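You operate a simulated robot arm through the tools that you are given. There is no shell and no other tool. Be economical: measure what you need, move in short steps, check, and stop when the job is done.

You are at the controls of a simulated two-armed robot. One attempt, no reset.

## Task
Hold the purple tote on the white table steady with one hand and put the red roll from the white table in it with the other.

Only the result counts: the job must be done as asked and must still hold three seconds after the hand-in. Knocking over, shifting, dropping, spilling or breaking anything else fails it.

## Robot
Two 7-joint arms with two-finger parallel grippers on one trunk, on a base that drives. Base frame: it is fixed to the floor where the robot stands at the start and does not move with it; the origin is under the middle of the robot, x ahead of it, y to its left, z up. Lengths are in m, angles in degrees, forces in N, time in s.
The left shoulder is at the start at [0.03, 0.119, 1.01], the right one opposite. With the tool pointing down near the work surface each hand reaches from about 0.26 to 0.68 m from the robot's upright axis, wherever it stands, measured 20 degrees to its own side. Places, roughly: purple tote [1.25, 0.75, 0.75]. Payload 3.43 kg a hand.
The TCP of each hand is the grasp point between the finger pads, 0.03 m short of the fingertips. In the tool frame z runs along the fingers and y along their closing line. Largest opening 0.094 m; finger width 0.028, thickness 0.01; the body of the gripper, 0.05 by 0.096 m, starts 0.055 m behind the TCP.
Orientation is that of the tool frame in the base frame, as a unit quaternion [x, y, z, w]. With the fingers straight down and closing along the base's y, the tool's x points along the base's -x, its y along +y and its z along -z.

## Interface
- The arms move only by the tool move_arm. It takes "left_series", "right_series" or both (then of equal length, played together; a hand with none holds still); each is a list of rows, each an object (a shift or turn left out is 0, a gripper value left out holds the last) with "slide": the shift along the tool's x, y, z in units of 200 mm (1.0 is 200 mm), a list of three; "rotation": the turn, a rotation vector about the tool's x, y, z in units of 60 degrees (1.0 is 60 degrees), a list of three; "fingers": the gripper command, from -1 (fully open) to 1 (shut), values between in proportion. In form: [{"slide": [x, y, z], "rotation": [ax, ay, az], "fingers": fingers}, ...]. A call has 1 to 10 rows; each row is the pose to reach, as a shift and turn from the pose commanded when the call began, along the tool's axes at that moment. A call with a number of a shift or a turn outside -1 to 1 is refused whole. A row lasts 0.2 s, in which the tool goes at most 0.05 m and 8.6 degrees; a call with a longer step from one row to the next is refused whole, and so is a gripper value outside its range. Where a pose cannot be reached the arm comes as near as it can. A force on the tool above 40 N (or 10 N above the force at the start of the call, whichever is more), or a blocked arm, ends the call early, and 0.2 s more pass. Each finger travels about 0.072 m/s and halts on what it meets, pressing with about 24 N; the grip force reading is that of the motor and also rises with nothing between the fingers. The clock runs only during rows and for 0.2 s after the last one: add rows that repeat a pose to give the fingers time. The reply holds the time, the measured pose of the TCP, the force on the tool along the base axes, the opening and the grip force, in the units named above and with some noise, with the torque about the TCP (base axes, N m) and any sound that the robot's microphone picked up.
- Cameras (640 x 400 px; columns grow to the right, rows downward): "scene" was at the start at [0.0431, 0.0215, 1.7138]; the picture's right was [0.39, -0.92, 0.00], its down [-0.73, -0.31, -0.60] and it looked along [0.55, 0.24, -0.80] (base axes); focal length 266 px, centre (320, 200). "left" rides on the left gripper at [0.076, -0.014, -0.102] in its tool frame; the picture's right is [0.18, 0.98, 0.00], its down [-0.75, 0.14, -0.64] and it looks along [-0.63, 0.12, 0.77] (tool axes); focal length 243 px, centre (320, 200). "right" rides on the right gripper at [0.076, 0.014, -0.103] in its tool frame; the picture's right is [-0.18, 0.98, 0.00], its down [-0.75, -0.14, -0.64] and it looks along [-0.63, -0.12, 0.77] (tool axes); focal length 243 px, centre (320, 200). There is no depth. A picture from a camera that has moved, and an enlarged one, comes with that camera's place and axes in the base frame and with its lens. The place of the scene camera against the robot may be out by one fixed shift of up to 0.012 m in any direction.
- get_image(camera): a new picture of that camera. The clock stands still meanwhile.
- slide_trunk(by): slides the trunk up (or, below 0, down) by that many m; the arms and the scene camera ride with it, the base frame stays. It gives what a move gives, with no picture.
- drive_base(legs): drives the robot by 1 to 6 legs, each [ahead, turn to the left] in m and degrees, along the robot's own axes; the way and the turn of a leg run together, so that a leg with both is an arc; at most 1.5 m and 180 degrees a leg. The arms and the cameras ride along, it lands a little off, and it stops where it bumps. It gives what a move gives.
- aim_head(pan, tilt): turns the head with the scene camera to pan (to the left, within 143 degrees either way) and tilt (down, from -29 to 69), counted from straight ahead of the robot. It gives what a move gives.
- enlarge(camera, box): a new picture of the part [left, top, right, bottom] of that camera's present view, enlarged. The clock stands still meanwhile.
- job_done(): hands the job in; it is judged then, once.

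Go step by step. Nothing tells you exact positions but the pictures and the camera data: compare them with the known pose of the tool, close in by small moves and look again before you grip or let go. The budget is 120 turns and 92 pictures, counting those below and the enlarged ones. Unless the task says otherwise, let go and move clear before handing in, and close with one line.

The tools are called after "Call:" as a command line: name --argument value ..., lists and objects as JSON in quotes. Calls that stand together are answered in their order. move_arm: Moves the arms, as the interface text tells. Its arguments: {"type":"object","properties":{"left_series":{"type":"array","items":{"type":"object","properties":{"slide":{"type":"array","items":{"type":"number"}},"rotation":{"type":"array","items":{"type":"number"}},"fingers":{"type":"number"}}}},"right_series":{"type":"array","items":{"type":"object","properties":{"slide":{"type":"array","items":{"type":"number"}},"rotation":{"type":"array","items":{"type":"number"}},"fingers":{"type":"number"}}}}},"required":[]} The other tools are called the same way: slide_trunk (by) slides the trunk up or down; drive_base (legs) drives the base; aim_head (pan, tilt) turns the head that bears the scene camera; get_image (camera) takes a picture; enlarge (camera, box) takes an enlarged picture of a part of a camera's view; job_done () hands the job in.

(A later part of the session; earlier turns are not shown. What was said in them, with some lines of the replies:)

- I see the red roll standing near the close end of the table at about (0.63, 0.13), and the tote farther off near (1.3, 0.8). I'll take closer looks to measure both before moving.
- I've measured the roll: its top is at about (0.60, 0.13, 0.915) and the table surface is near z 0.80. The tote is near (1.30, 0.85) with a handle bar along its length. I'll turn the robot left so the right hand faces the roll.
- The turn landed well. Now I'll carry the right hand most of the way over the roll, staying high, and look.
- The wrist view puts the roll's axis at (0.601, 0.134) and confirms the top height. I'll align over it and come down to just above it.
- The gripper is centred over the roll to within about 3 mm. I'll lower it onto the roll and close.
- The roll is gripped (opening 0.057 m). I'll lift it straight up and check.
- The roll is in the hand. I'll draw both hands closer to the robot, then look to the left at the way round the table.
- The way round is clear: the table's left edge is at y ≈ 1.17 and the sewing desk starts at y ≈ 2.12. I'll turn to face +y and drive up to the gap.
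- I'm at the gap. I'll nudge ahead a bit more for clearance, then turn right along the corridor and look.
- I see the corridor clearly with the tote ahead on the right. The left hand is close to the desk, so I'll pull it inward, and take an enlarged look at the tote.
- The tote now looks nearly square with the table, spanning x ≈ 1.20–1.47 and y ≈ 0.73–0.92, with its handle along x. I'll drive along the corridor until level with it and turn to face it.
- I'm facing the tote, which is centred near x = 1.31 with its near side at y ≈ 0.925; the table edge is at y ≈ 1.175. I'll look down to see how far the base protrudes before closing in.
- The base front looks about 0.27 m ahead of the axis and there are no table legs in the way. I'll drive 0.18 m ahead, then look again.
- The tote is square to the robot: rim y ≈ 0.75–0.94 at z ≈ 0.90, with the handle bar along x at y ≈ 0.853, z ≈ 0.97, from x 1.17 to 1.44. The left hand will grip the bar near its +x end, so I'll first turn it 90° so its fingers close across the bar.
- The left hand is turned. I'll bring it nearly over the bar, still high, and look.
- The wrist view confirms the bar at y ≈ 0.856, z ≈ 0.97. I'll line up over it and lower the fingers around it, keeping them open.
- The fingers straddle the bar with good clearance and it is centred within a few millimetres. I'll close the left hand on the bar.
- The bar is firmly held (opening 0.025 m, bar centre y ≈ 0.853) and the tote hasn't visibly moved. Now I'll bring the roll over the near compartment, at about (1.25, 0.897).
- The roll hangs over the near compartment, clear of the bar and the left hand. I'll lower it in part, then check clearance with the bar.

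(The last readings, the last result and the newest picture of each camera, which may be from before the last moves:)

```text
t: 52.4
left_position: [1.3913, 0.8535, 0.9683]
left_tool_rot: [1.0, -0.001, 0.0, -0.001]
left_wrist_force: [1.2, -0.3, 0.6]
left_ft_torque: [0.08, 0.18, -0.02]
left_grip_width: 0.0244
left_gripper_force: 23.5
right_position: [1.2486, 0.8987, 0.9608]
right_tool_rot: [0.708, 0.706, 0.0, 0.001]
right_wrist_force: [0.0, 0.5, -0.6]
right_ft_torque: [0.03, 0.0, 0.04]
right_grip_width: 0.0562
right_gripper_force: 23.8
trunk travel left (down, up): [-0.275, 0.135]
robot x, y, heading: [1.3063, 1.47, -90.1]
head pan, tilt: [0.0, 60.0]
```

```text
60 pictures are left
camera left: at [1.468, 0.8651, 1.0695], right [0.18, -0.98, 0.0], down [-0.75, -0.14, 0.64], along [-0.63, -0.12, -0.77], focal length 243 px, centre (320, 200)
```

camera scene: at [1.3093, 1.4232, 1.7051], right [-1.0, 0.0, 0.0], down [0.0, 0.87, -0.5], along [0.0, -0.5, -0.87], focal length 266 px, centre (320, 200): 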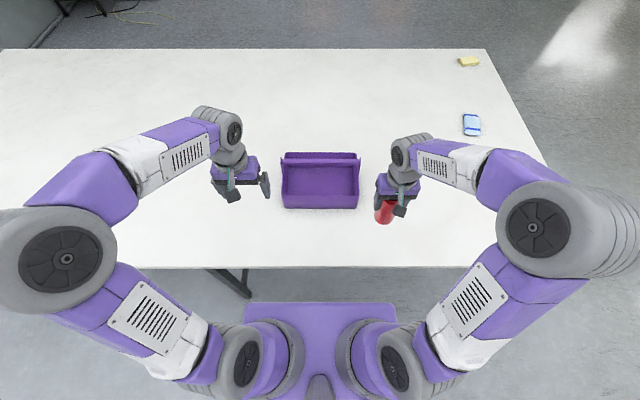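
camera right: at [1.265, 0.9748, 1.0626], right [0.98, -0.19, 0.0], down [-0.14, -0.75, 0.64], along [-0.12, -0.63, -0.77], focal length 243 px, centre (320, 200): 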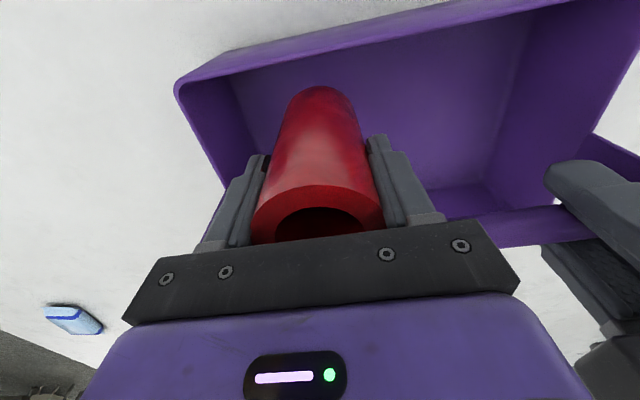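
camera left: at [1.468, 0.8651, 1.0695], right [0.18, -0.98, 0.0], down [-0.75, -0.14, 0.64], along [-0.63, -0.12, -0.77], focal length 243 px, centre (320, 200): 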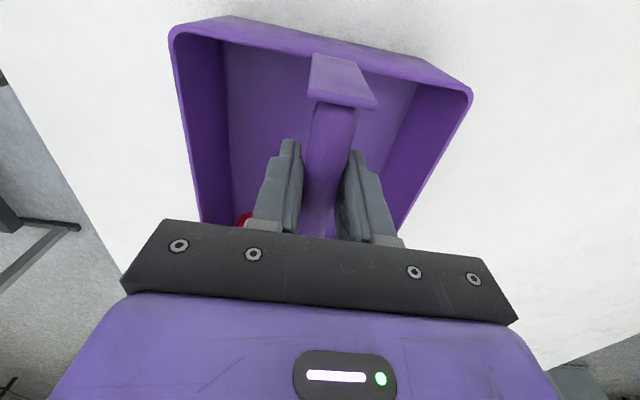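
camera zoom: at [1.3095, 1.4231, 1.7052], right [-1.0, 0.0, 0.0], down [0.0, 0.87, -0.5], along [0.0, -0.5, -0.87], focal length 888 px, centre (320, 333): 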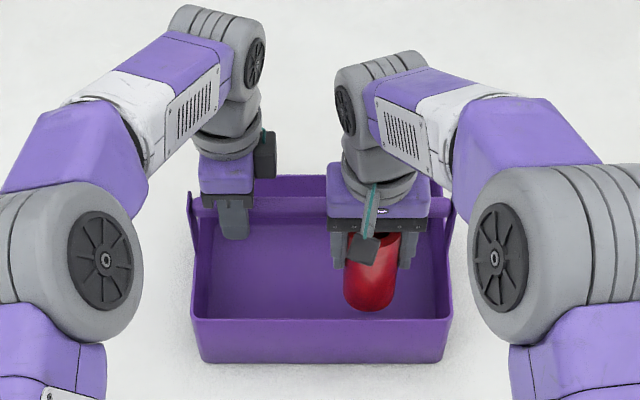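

No contact so far and the roll is inside the walls. I'll lower it slowly to near the floor, watching for forces.

Call:
move_arm --right_series '[{"slide": [0, 0, 0.08], "fingers": 1}, {"slide": [0, 0, 0.15]}, {"slide": [0, 0, 0.21]}, {"slide": [0, 0, 0.26]}, {"slide": [0, 0, 0.3]}]'

Call:
get_image --camera "right"

Call:
enlarge --camera "scene" --box '[240, 100, 400, 220]'

```text
t: 53.5
left_position: [1.3925, 0.8536, 0.9689]
left_tool_rot: [1.0, 0.001, 0.0, 0.003]
left_wrist_force: [1.2, 1.2, 4.7]
left_ft_torque: [0.19, -0.16, 0.19]
left_grip_width: 0.0245
left_gripper_force: 24.3
right_position: [1.2499, 0.8953, 0.9142]
right_tool_rot: [0.709, 0.705, -0.004, 0.006]
right_wrist_force: [0.2, 4.1, 8.3]
right_ft_torque: [-0.59, 0.06, -0.02]
right_grip_width: 0.0563
right_gripper_force: 23.9
trunk travel left (down, up): [-0.275, 0.135]
robot x, y, heading: [1.307, 1.4691, -90.0]
head pan, tilt: [0.0, 60.0]
stopped in row 5 (right hand): the force on the tool passed its limit at 47 N (the readings are from after the stop); the commanded pose is now the measured one
```

```text
59 pictures are left
camera right: at [1.2658, 0.9731, 1.0162], right [0.98, -0.19, 0.01], down [-0.15, -0.74, 0.65], along [-0.12, -0.64, -0.76], focal length 243 px, centre (320, 200)
```

right: 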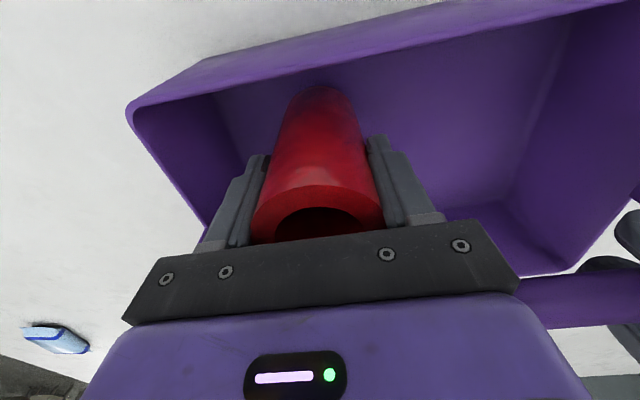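

```text
3.33 times, centred on (320, 160) of scene
camera zoom: at [1.3092, 1.4252, 1.7054], right [-1.0, 0.0, 0.0], down [0.0, 0.87, -0.5], along [0.0, -0.5, -0.87], focal length 888 px, centre (320, 333)
```

zoom: 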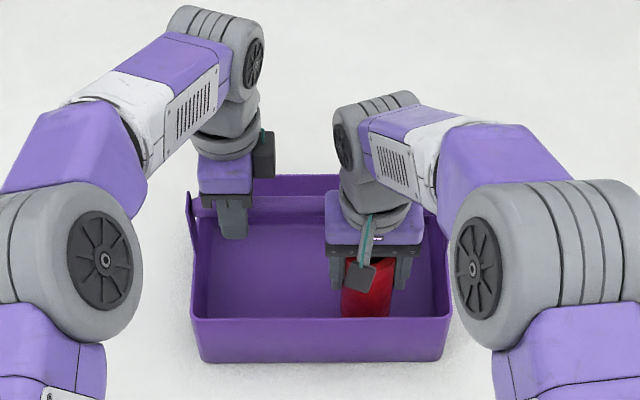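

The hand's body touched the handle bar: forces point up and toward the robot, with the roll still about 2 cm above the tote floor. I'll back up slightly, shift 5 mm away from the bar and lean the hand 6° toward the robot before lowering again.

Call:
move_arm --right_series '[{"slide": [0, 0, -0.06], "fingers": 1}, {"slide": [0.03, 0, -0.06], "rotation": [0, -0.05, 0]}, {"slide": [0.03, 0, -0.06], "rotation": [0, -0.11, 0]}, {"slide": [0.03, 0, -0.06], "rotation": [0, -0.11, 0]}]'

Call:
get_image --camera "right"

```text
t: 54.5
left_position: [1.3922, 0.8523, 0.9687]
left_tool_rot: [1.0, 0.001, 0.001, 0.004]
left_wrist_force: [0.5, 2.0, 15.8]
left_ft_torque: [0.07, 0.0, 0.24]
left_grip_width: 0.0242
left_gripper_force: 23.5
right_position: [1.2513, 0.9001, 0.9253]
right_tool_rot: [0.706, 0.705, -0.044, 0.046]
right_wrist_force: [-0.4, -0.4, -1.7]
right_ft_torque: [0.04, -0.01, 0.0]
right_grip_width: 0.0562
right_gripper_force: 24.6
trunk travel left (down, up): [-0.275, 0.135]
robot x, y, heading: [1.3025, 1.4653, -90.1]
head pan, tilt: [0.0, 60.0]
```

```text
57 pictures are left
camera right: at [1.2656, 0.9903, 1.0174], right [0.98, -0.19, 0.03], down [-0.15, -0.67, 0.73], along [-0.12, -0.72, -0.68], focal length 243 px, centre (320, 200)
```

right: 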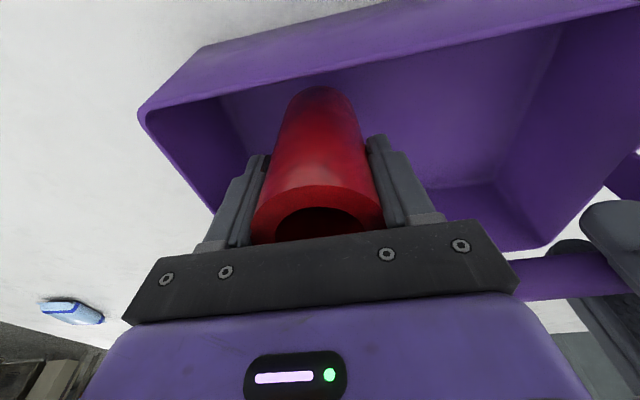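

Contact is relieved and the hand leans clear of the bar. I'll lower vertically in small steps until the roll touches the floor.

Call:
move_arm --right_series '[{"slide": [0.003, 0, 0.025], "fingers": 1}, {"slide": [0.006, 0, 0.05]}, {"slide": [0.01, 0, 0.075]}, {"slide": [0.013, 0, 0.1]}, {"slide": [0.015, 0, 0.12]}, {"slide": [0.017, 0, 0.135]}]'

Call:
enlarge --camera "scene" --box '[240, 100, 400, 220]'

Call:
get_image --camera "right"

```text
t: 55.9
left_position: [1.3926, 0.8532, 0.9675]
left_tool_rot: [1.0, 0.0, 0.0, 0.003]
left_wrist_force: [2.1, -1.7, 21.8]
left_ft_torque: [0.05, 0.01, 0.21]
left_grip_width: 0.0244
left_gripper_force: 24.1
right_position: [1.2501, 0.9019, 0.8984]
right_tool_rot: [0.706, 0.705, -0.044, 0.046]
right_wrist_force: [0.1, -0.1, -1.6]
right_ft_torque: [0.03, 0.0, -0.02]
right_grip_width: 0.0565
right_gripper_force: 24.3
trunk travel left (down, up): [-0.275, 0.135]
robot x, y, heading: [1.3085, 1.4662, -89.9]
head pan, tilt: [0.0, 60.0]
```

```text
3.33 times, centred on (320, 160) of scene
camera zoom: at [1.3092, 1.4253, 1.7053], right [-1.0, 0.0, 0.0], down [0.0, 0.87, -0.5], along [0.0, -0.5, -0.87], focal length 888 px, centre (320, 333)
```

zoom: 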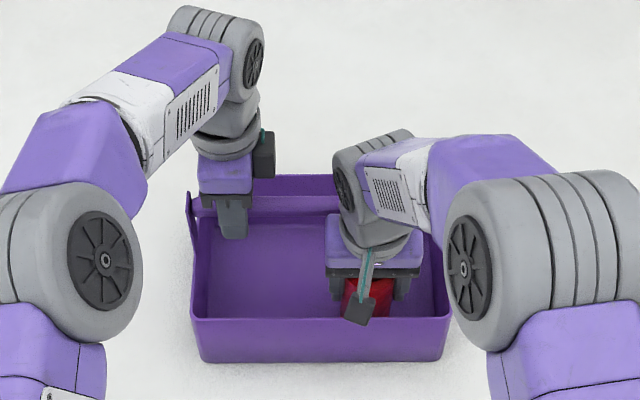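

```text
55 pictures are left
camera right: at [1.2656, 0.9903, 0.9903], right [0.98, -0.19, 0.03], down [-0.15, -0.67, 0.73], along [-0.12, -0.72, -0.68], focal length 243 px, centre (320, 200)
```

right: 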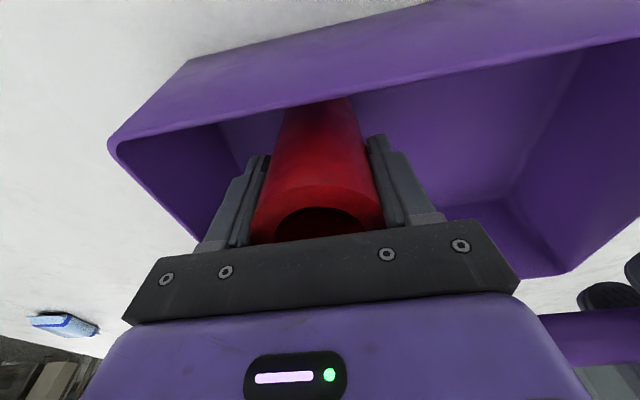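

Still free of contact, with the roll about 1 cm above the tote floor. I'll go on down gently.

Call:
move_arm --right_series '[{"slide": [0.002, 0, 0.015], "fingers": 1}, {"slide": [0.004, 0, 0.03]}, {"slide": [0.005, 0, 0.04]}, {"slide": [0.006, 0, 0.05]}, {"slide": [0.0065, 0, 0.055]}]'

Call:
get_image --camera "right"

```text
t: 57.0
left_position: [1.3927, 0.8526, 0.9656]
left_tool_rot: [1.0, -0.001, 0.001, 0.002]
left_wrist_force: [1.6, -6.6, 19.5]
left_ft_torque: [0.04, 0.06, 0.23]
left_grip_width: 0.0245
left_gripper_force: 24.2
right_position: [1.251, 0.9001, 0.8871]
right_tool_rot: [0.706, 0.705, -0.046, 0.047]
right_wrist_force: [-1.2, -4.2, 15.2]
right_ft_torque: [-0.04, 0.08, 0.02]
right_grip_width: 0.0564
right_gripper_force: 24.1
trunk travel left (down, up): [-0.275, 0.135]
robot x, y, heading: [1.3068, 1.4649, -90.3]
head pan, tilt: [0.0, 60.0]
```

```text
54 pictures are left
camera right: at [1.2659, 0.9896, 0.98], right [0.98, -0.19, 0.03], down [-0.15, -0.66, 0.73], along [-0.12, -0.73, -0.68], focal length 243 px, centre (320, 200)
```

right: 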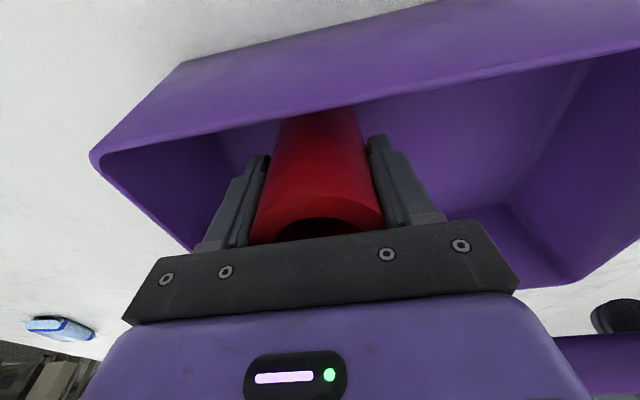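

The roll rests on the tote floor (15 N upward). I'll ease off 2 mm and open the right fingers.

Call:
move_arm --right_series '[{"slide": [-0.001, 0, -0.01], "fingers": 1}, {"slide": [-0.001, 0, -0.01], "fingers": 0}, {"slide": [-0.001, 0, -0.01], "fingers": -0.7}, {"slide": [-0.001, 0, -0.01], "fingers": -0.7}]'

Call:
get_image --camera "right"

```text
t: 58.0
left_position: [1.3927, 0.8521, 0.9675]
left_tool_rot: [1.0, 0.001, 0.0, 0.003]
left_wrist_force: [2.4, -4.6, 21.7]
left_ft_torque: [0.08, 0.04, 0.25]
left_grip_width: 0.0244
left_gripper_force: 23.7
right_position: [1.2511, 0.9018, 0.8887]
right_tool_rot: [0.707, 0.705, -0.044, 0.046]
right_wrist_force: [0.6, 0.1, -0.8]
right_ft_torque: [-0.02, -0.01, -0.01]
right_grip_width: 0.0798
right_gripper_force: 0.0
trunk travel left (down, up): [-0.275, 0.135]
robot x, y, heading: [1.3063, 1.4652, -90.0]
head pan, tilt: [0.0, 60.0]
```

```text
53 pictures are left
camera right: at [1.266, 0.9909, 0.9808], right [0.98, -0.19, 0.03], down [-0.15, -0.67, 0.73], along [-0.12, -0.72, -0.68], focal length 243 px, centre (320, 200)
```

right: 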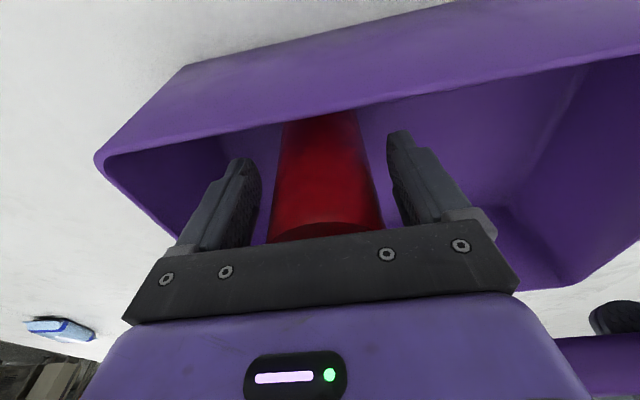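

The fingers are clear of the roll on both sides. I'll withdraw the right hand along its own axis and look.

Call:
move_arm --right_series '[{"slide": [0, 0, -0.1], "fingers": -0.7}, {"slide": [0, 0, -0.25]}, {"slide": [0, 0, -0.45]}, {"slide": [0, 0, -0.7]}, {"slide": [0, 0, -0.95]}]'

Call:
get_image --camera "right"

Call:
enlarge --camera "scene" --box '[240, 100, 400, 220]'

```text
t: 59.2
left_position: [1.3925, 0.8514, 0.9682]
left_tool_rot: [1.0, 0.001, 0.0, 0.002]
left_wrist_force: [2.9, -2.9, 21.3]
left_ft_torque: [0.0, 0.12, 0.22]
left_grip_width: 0.0245
left_gripper_force: 24.0
right_position: [1.2493, 0.9234, 1.0773]
right_tool_rot: [0.707, 0.705, -0.043, 0.046]
right_wrist_force: [-0.2, -0.3, -0.2]
right_ft_torque: [0.02, -0.01, -0.01]
right_grip_width: 0.0798
right_gripper_force: 0.1
trunk travel left (down, up): [-0.275, 0.135]
robot x, y, heading: [1.3034, 1.4647, -90.0]
head pan, tilt: [0.0, 60.0]
```

```text
52 pictures are left
camera right: at [1.265, 1.0127, 1.1701], right [0.98, -0.19, 0.03], down [-0.15, -0.67, 0.73], along [-0.12, -0.72, -0.68], focal length 243 px, centre (320, 200)
```

right: 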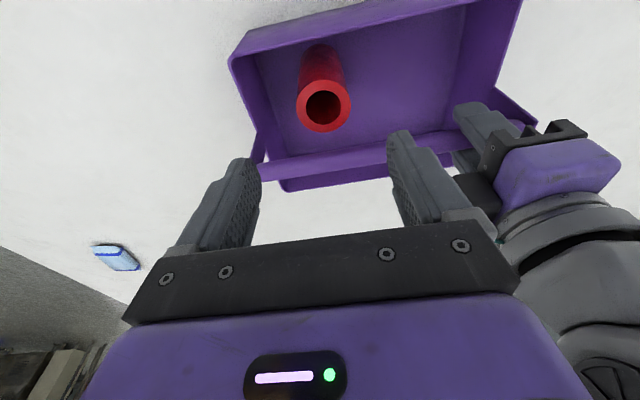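

```text
3.33 times, centred on (320, 160) of scene
camera zoom: at [1.3091, 1.425, 1.7053], right [-1.0, 0.0, 0.0], down [0.0, 0.87, -0.5], along [0.0, -0.5, -0.87], focal length 888 px, centre (320, 333)
```

zoom: 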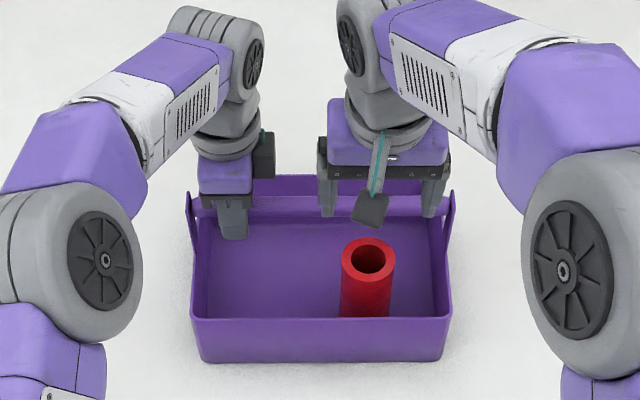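

The roll stands upright in the tote. I'll move the right hand back clear, and ease the left hand up 2 mm since it's pressing the bar down with about 20 N.

Call:
move_arm --right_series '[{"slide": [0.2, -0.05, -0.05]}, {"slide": [0.4, -0.1, -0.1]}, {"slide": [0.6, -0.2, -0.1]}]' --left_series '[{"slide": [0, 0, -0.005], "fingers": 1}, {"slide": [0, 0, -0.01], "fingers": 1}, {"slide": [0, 0, -0.01], "fingers": 1}]'

```text
t: 60.0
left_position: [1.3917, 0.853, 0.968]
left_tool_rot: [1.0, 0.0, 0.001, -0.001]
left_wrist_force: [0.1, 1.9, 5.3]
left_ft_torque: [-0.23, -0.14, 0.42]
left_grip_width: 0.024
left_gripper_force: 23.7
right_position: [1.2117, 1.0441, 1.0831]
right_tool_rot: [0.706, 0.705, -0.043, 0.046]
right_wrist_force: [0.0, 0.3, 0.7]
right_ft_torque: [0.0, 0.0, 0.05]
right_grip_width: 0.0799
right_gripper_force: 0.0
trunk travel left (down, up): [-0.275, 0.135]
robot x, y, heading: [1.3051, 1.4684, -90.4]
head pan, tilt: [0.0, 60.0]
```

The load on the left hand dropped to about 5 N. Now I'll open the left hand slowly and lift it straight away from the bar.

Call:
move_arm --left_series '[{"slide": [0, 0, -0.003], "fingers": 0.3}, {"slide": [0, 0, -0.003], "fingers": -0.3}, {"slide": [0, 0, -0.003], "fingers": -1}, {"slide": [0, 0, -0.003], "fingers": -1}, {"slide": [0, 0, -0.003], "fingers": -1}]'

Call:
get_image --camera "left"

```text
t: 61.2
left_position: [1.3924, 0.8514, 0.9697]
left_tool_rot: [1.0, 0.001, 0.0, 0.002]
left_wrist_force: [0.0, -0.2, -0.2]
left_ft_torque: [-0.03, 0.01, -0.01]
left_grip_width: 0.0939
left_gripper_force: 0.2
right_position: [1.2125, 1.0427, 1.0812]
right_tool_rot: [0.706, 0.705, -0.043, 0.045]
right_wrist_force: [0.0, -0.3, -0.6]
right_ft_torque: [0.01, -0.02, -0.01]
right_grip_width: 0.08
right_gripper_force: 0.1
trunk travel left (down, up): [-0.275, 0.135]
robot x, y, heading: [1.3031, 1.4683, -90.0]
head pan, tilt: [0.0, 60.0]
```

```text
50 pictures are left
camera left: at [1.4686, 0.8648, 1.0699], right [0.18, -0.98, 0.0], down [-0.75, -0.14, 0.64], along [-0.63, -0.12, -0.77], focal length 243 px, centre (320, 200)
```

left: 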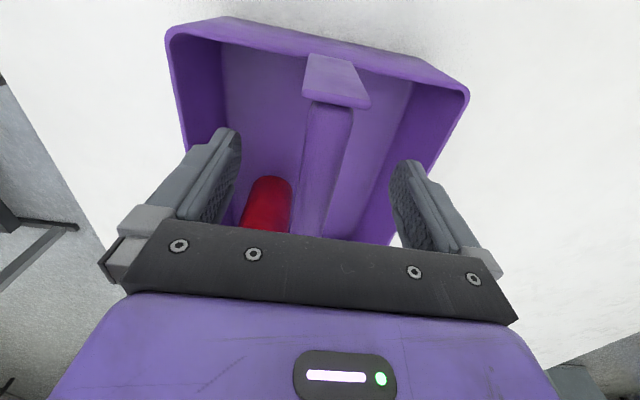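

The left hand is open with both fingers clear of the bar, and the roll is upright in the near compartment. I'll raise the left hand straight up and take a final look.

Call:
move_arm --left_series '[{"slide": [0, 0, -0.15]}, {"slide": [0, 0, -0.35]}, {"slide": [0, 0, -0.6]}, {"slide": [0, 0, -0.8]}, {"slide": [0.1, -0.2, -0.85]}, {"slide": [0.2, -0.4, -0.85]}]'

Call:
get_image --camera "scene"

Call:
enlarge --camera "scene" --box '[240, 100, 400, 220]'

```text
t: 62.6
left_position: [1.4316, 0.9302, 1.1355]
left_tool_rot: [1.0, 0.0, 0.0, 0.002]
left_wrist_force: [-0.3, 0.4, 0.3]
left_ft_torque: [-0.02, 0.02, 0.01]
left_grip_width: 0.0942
left_gripper_force: 0.1
right_position: [1.2119, 1.0438, 1.0809]
right_tool_rot: [0.707, 0.704, -0.043, 0.046]
right_wrist_force: [-0.2, 0.1, 0.0]
right_ft_torque: [0.02, 0.0, 0.0]
right_grip_width: 0.0801
right_gripper_force: 0.0
trunk travel left (down, up): [-0.275, 0.135]
robot x, y, heading: [1.3043, 1.4689, -90.3]
head pan, tilt: [0.0, 60.0]
```

```text
49 pictures are left
camera scene: at [1.3095, 1.4239, 1.7052], right [-1.0, 0.0, 0.0], down [0.0, 0.87, -0.5], along [0.0, -0.5, -0.87], focal length 266 px, centre (320, 200)
```

scene: 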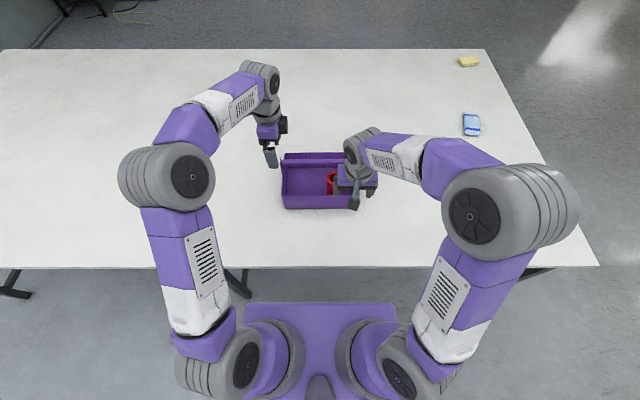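

```text
3.33 times, centred on (320, 160) of scene
camera zoom: at [1.3095, 1.4239, 1.7052], right [-1.0, 0.0, 0.0], down [0.0, 0.87, -0.5], along [0.0, -0.5, -0.87], focal length 888 px, centre (320, 333)
```

zoom: 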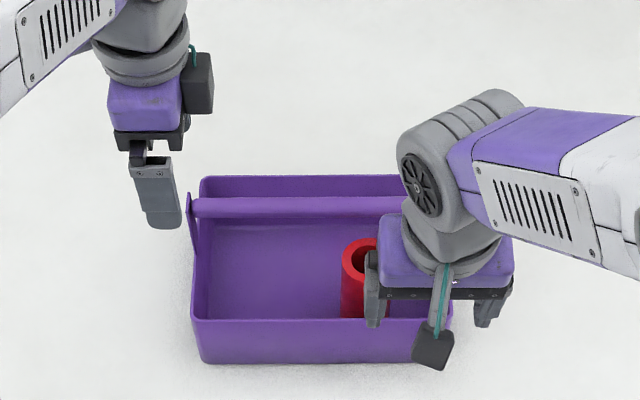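

The roll stands in the tote, the tote is where it was, the other items on the table are undisturbed, and both hands are clear. I'm handing in.

Call:
job_done

```text
The job is handed in.
```

The red roll is standing upright in the purple tote. The left hand held the tote by its handle bar while the right hand lowered the roll in. On the way down the right hand bumped the handle bar once. In the last picture the tote was where it had been, nothing else on the table had moved, and both hands were clear.
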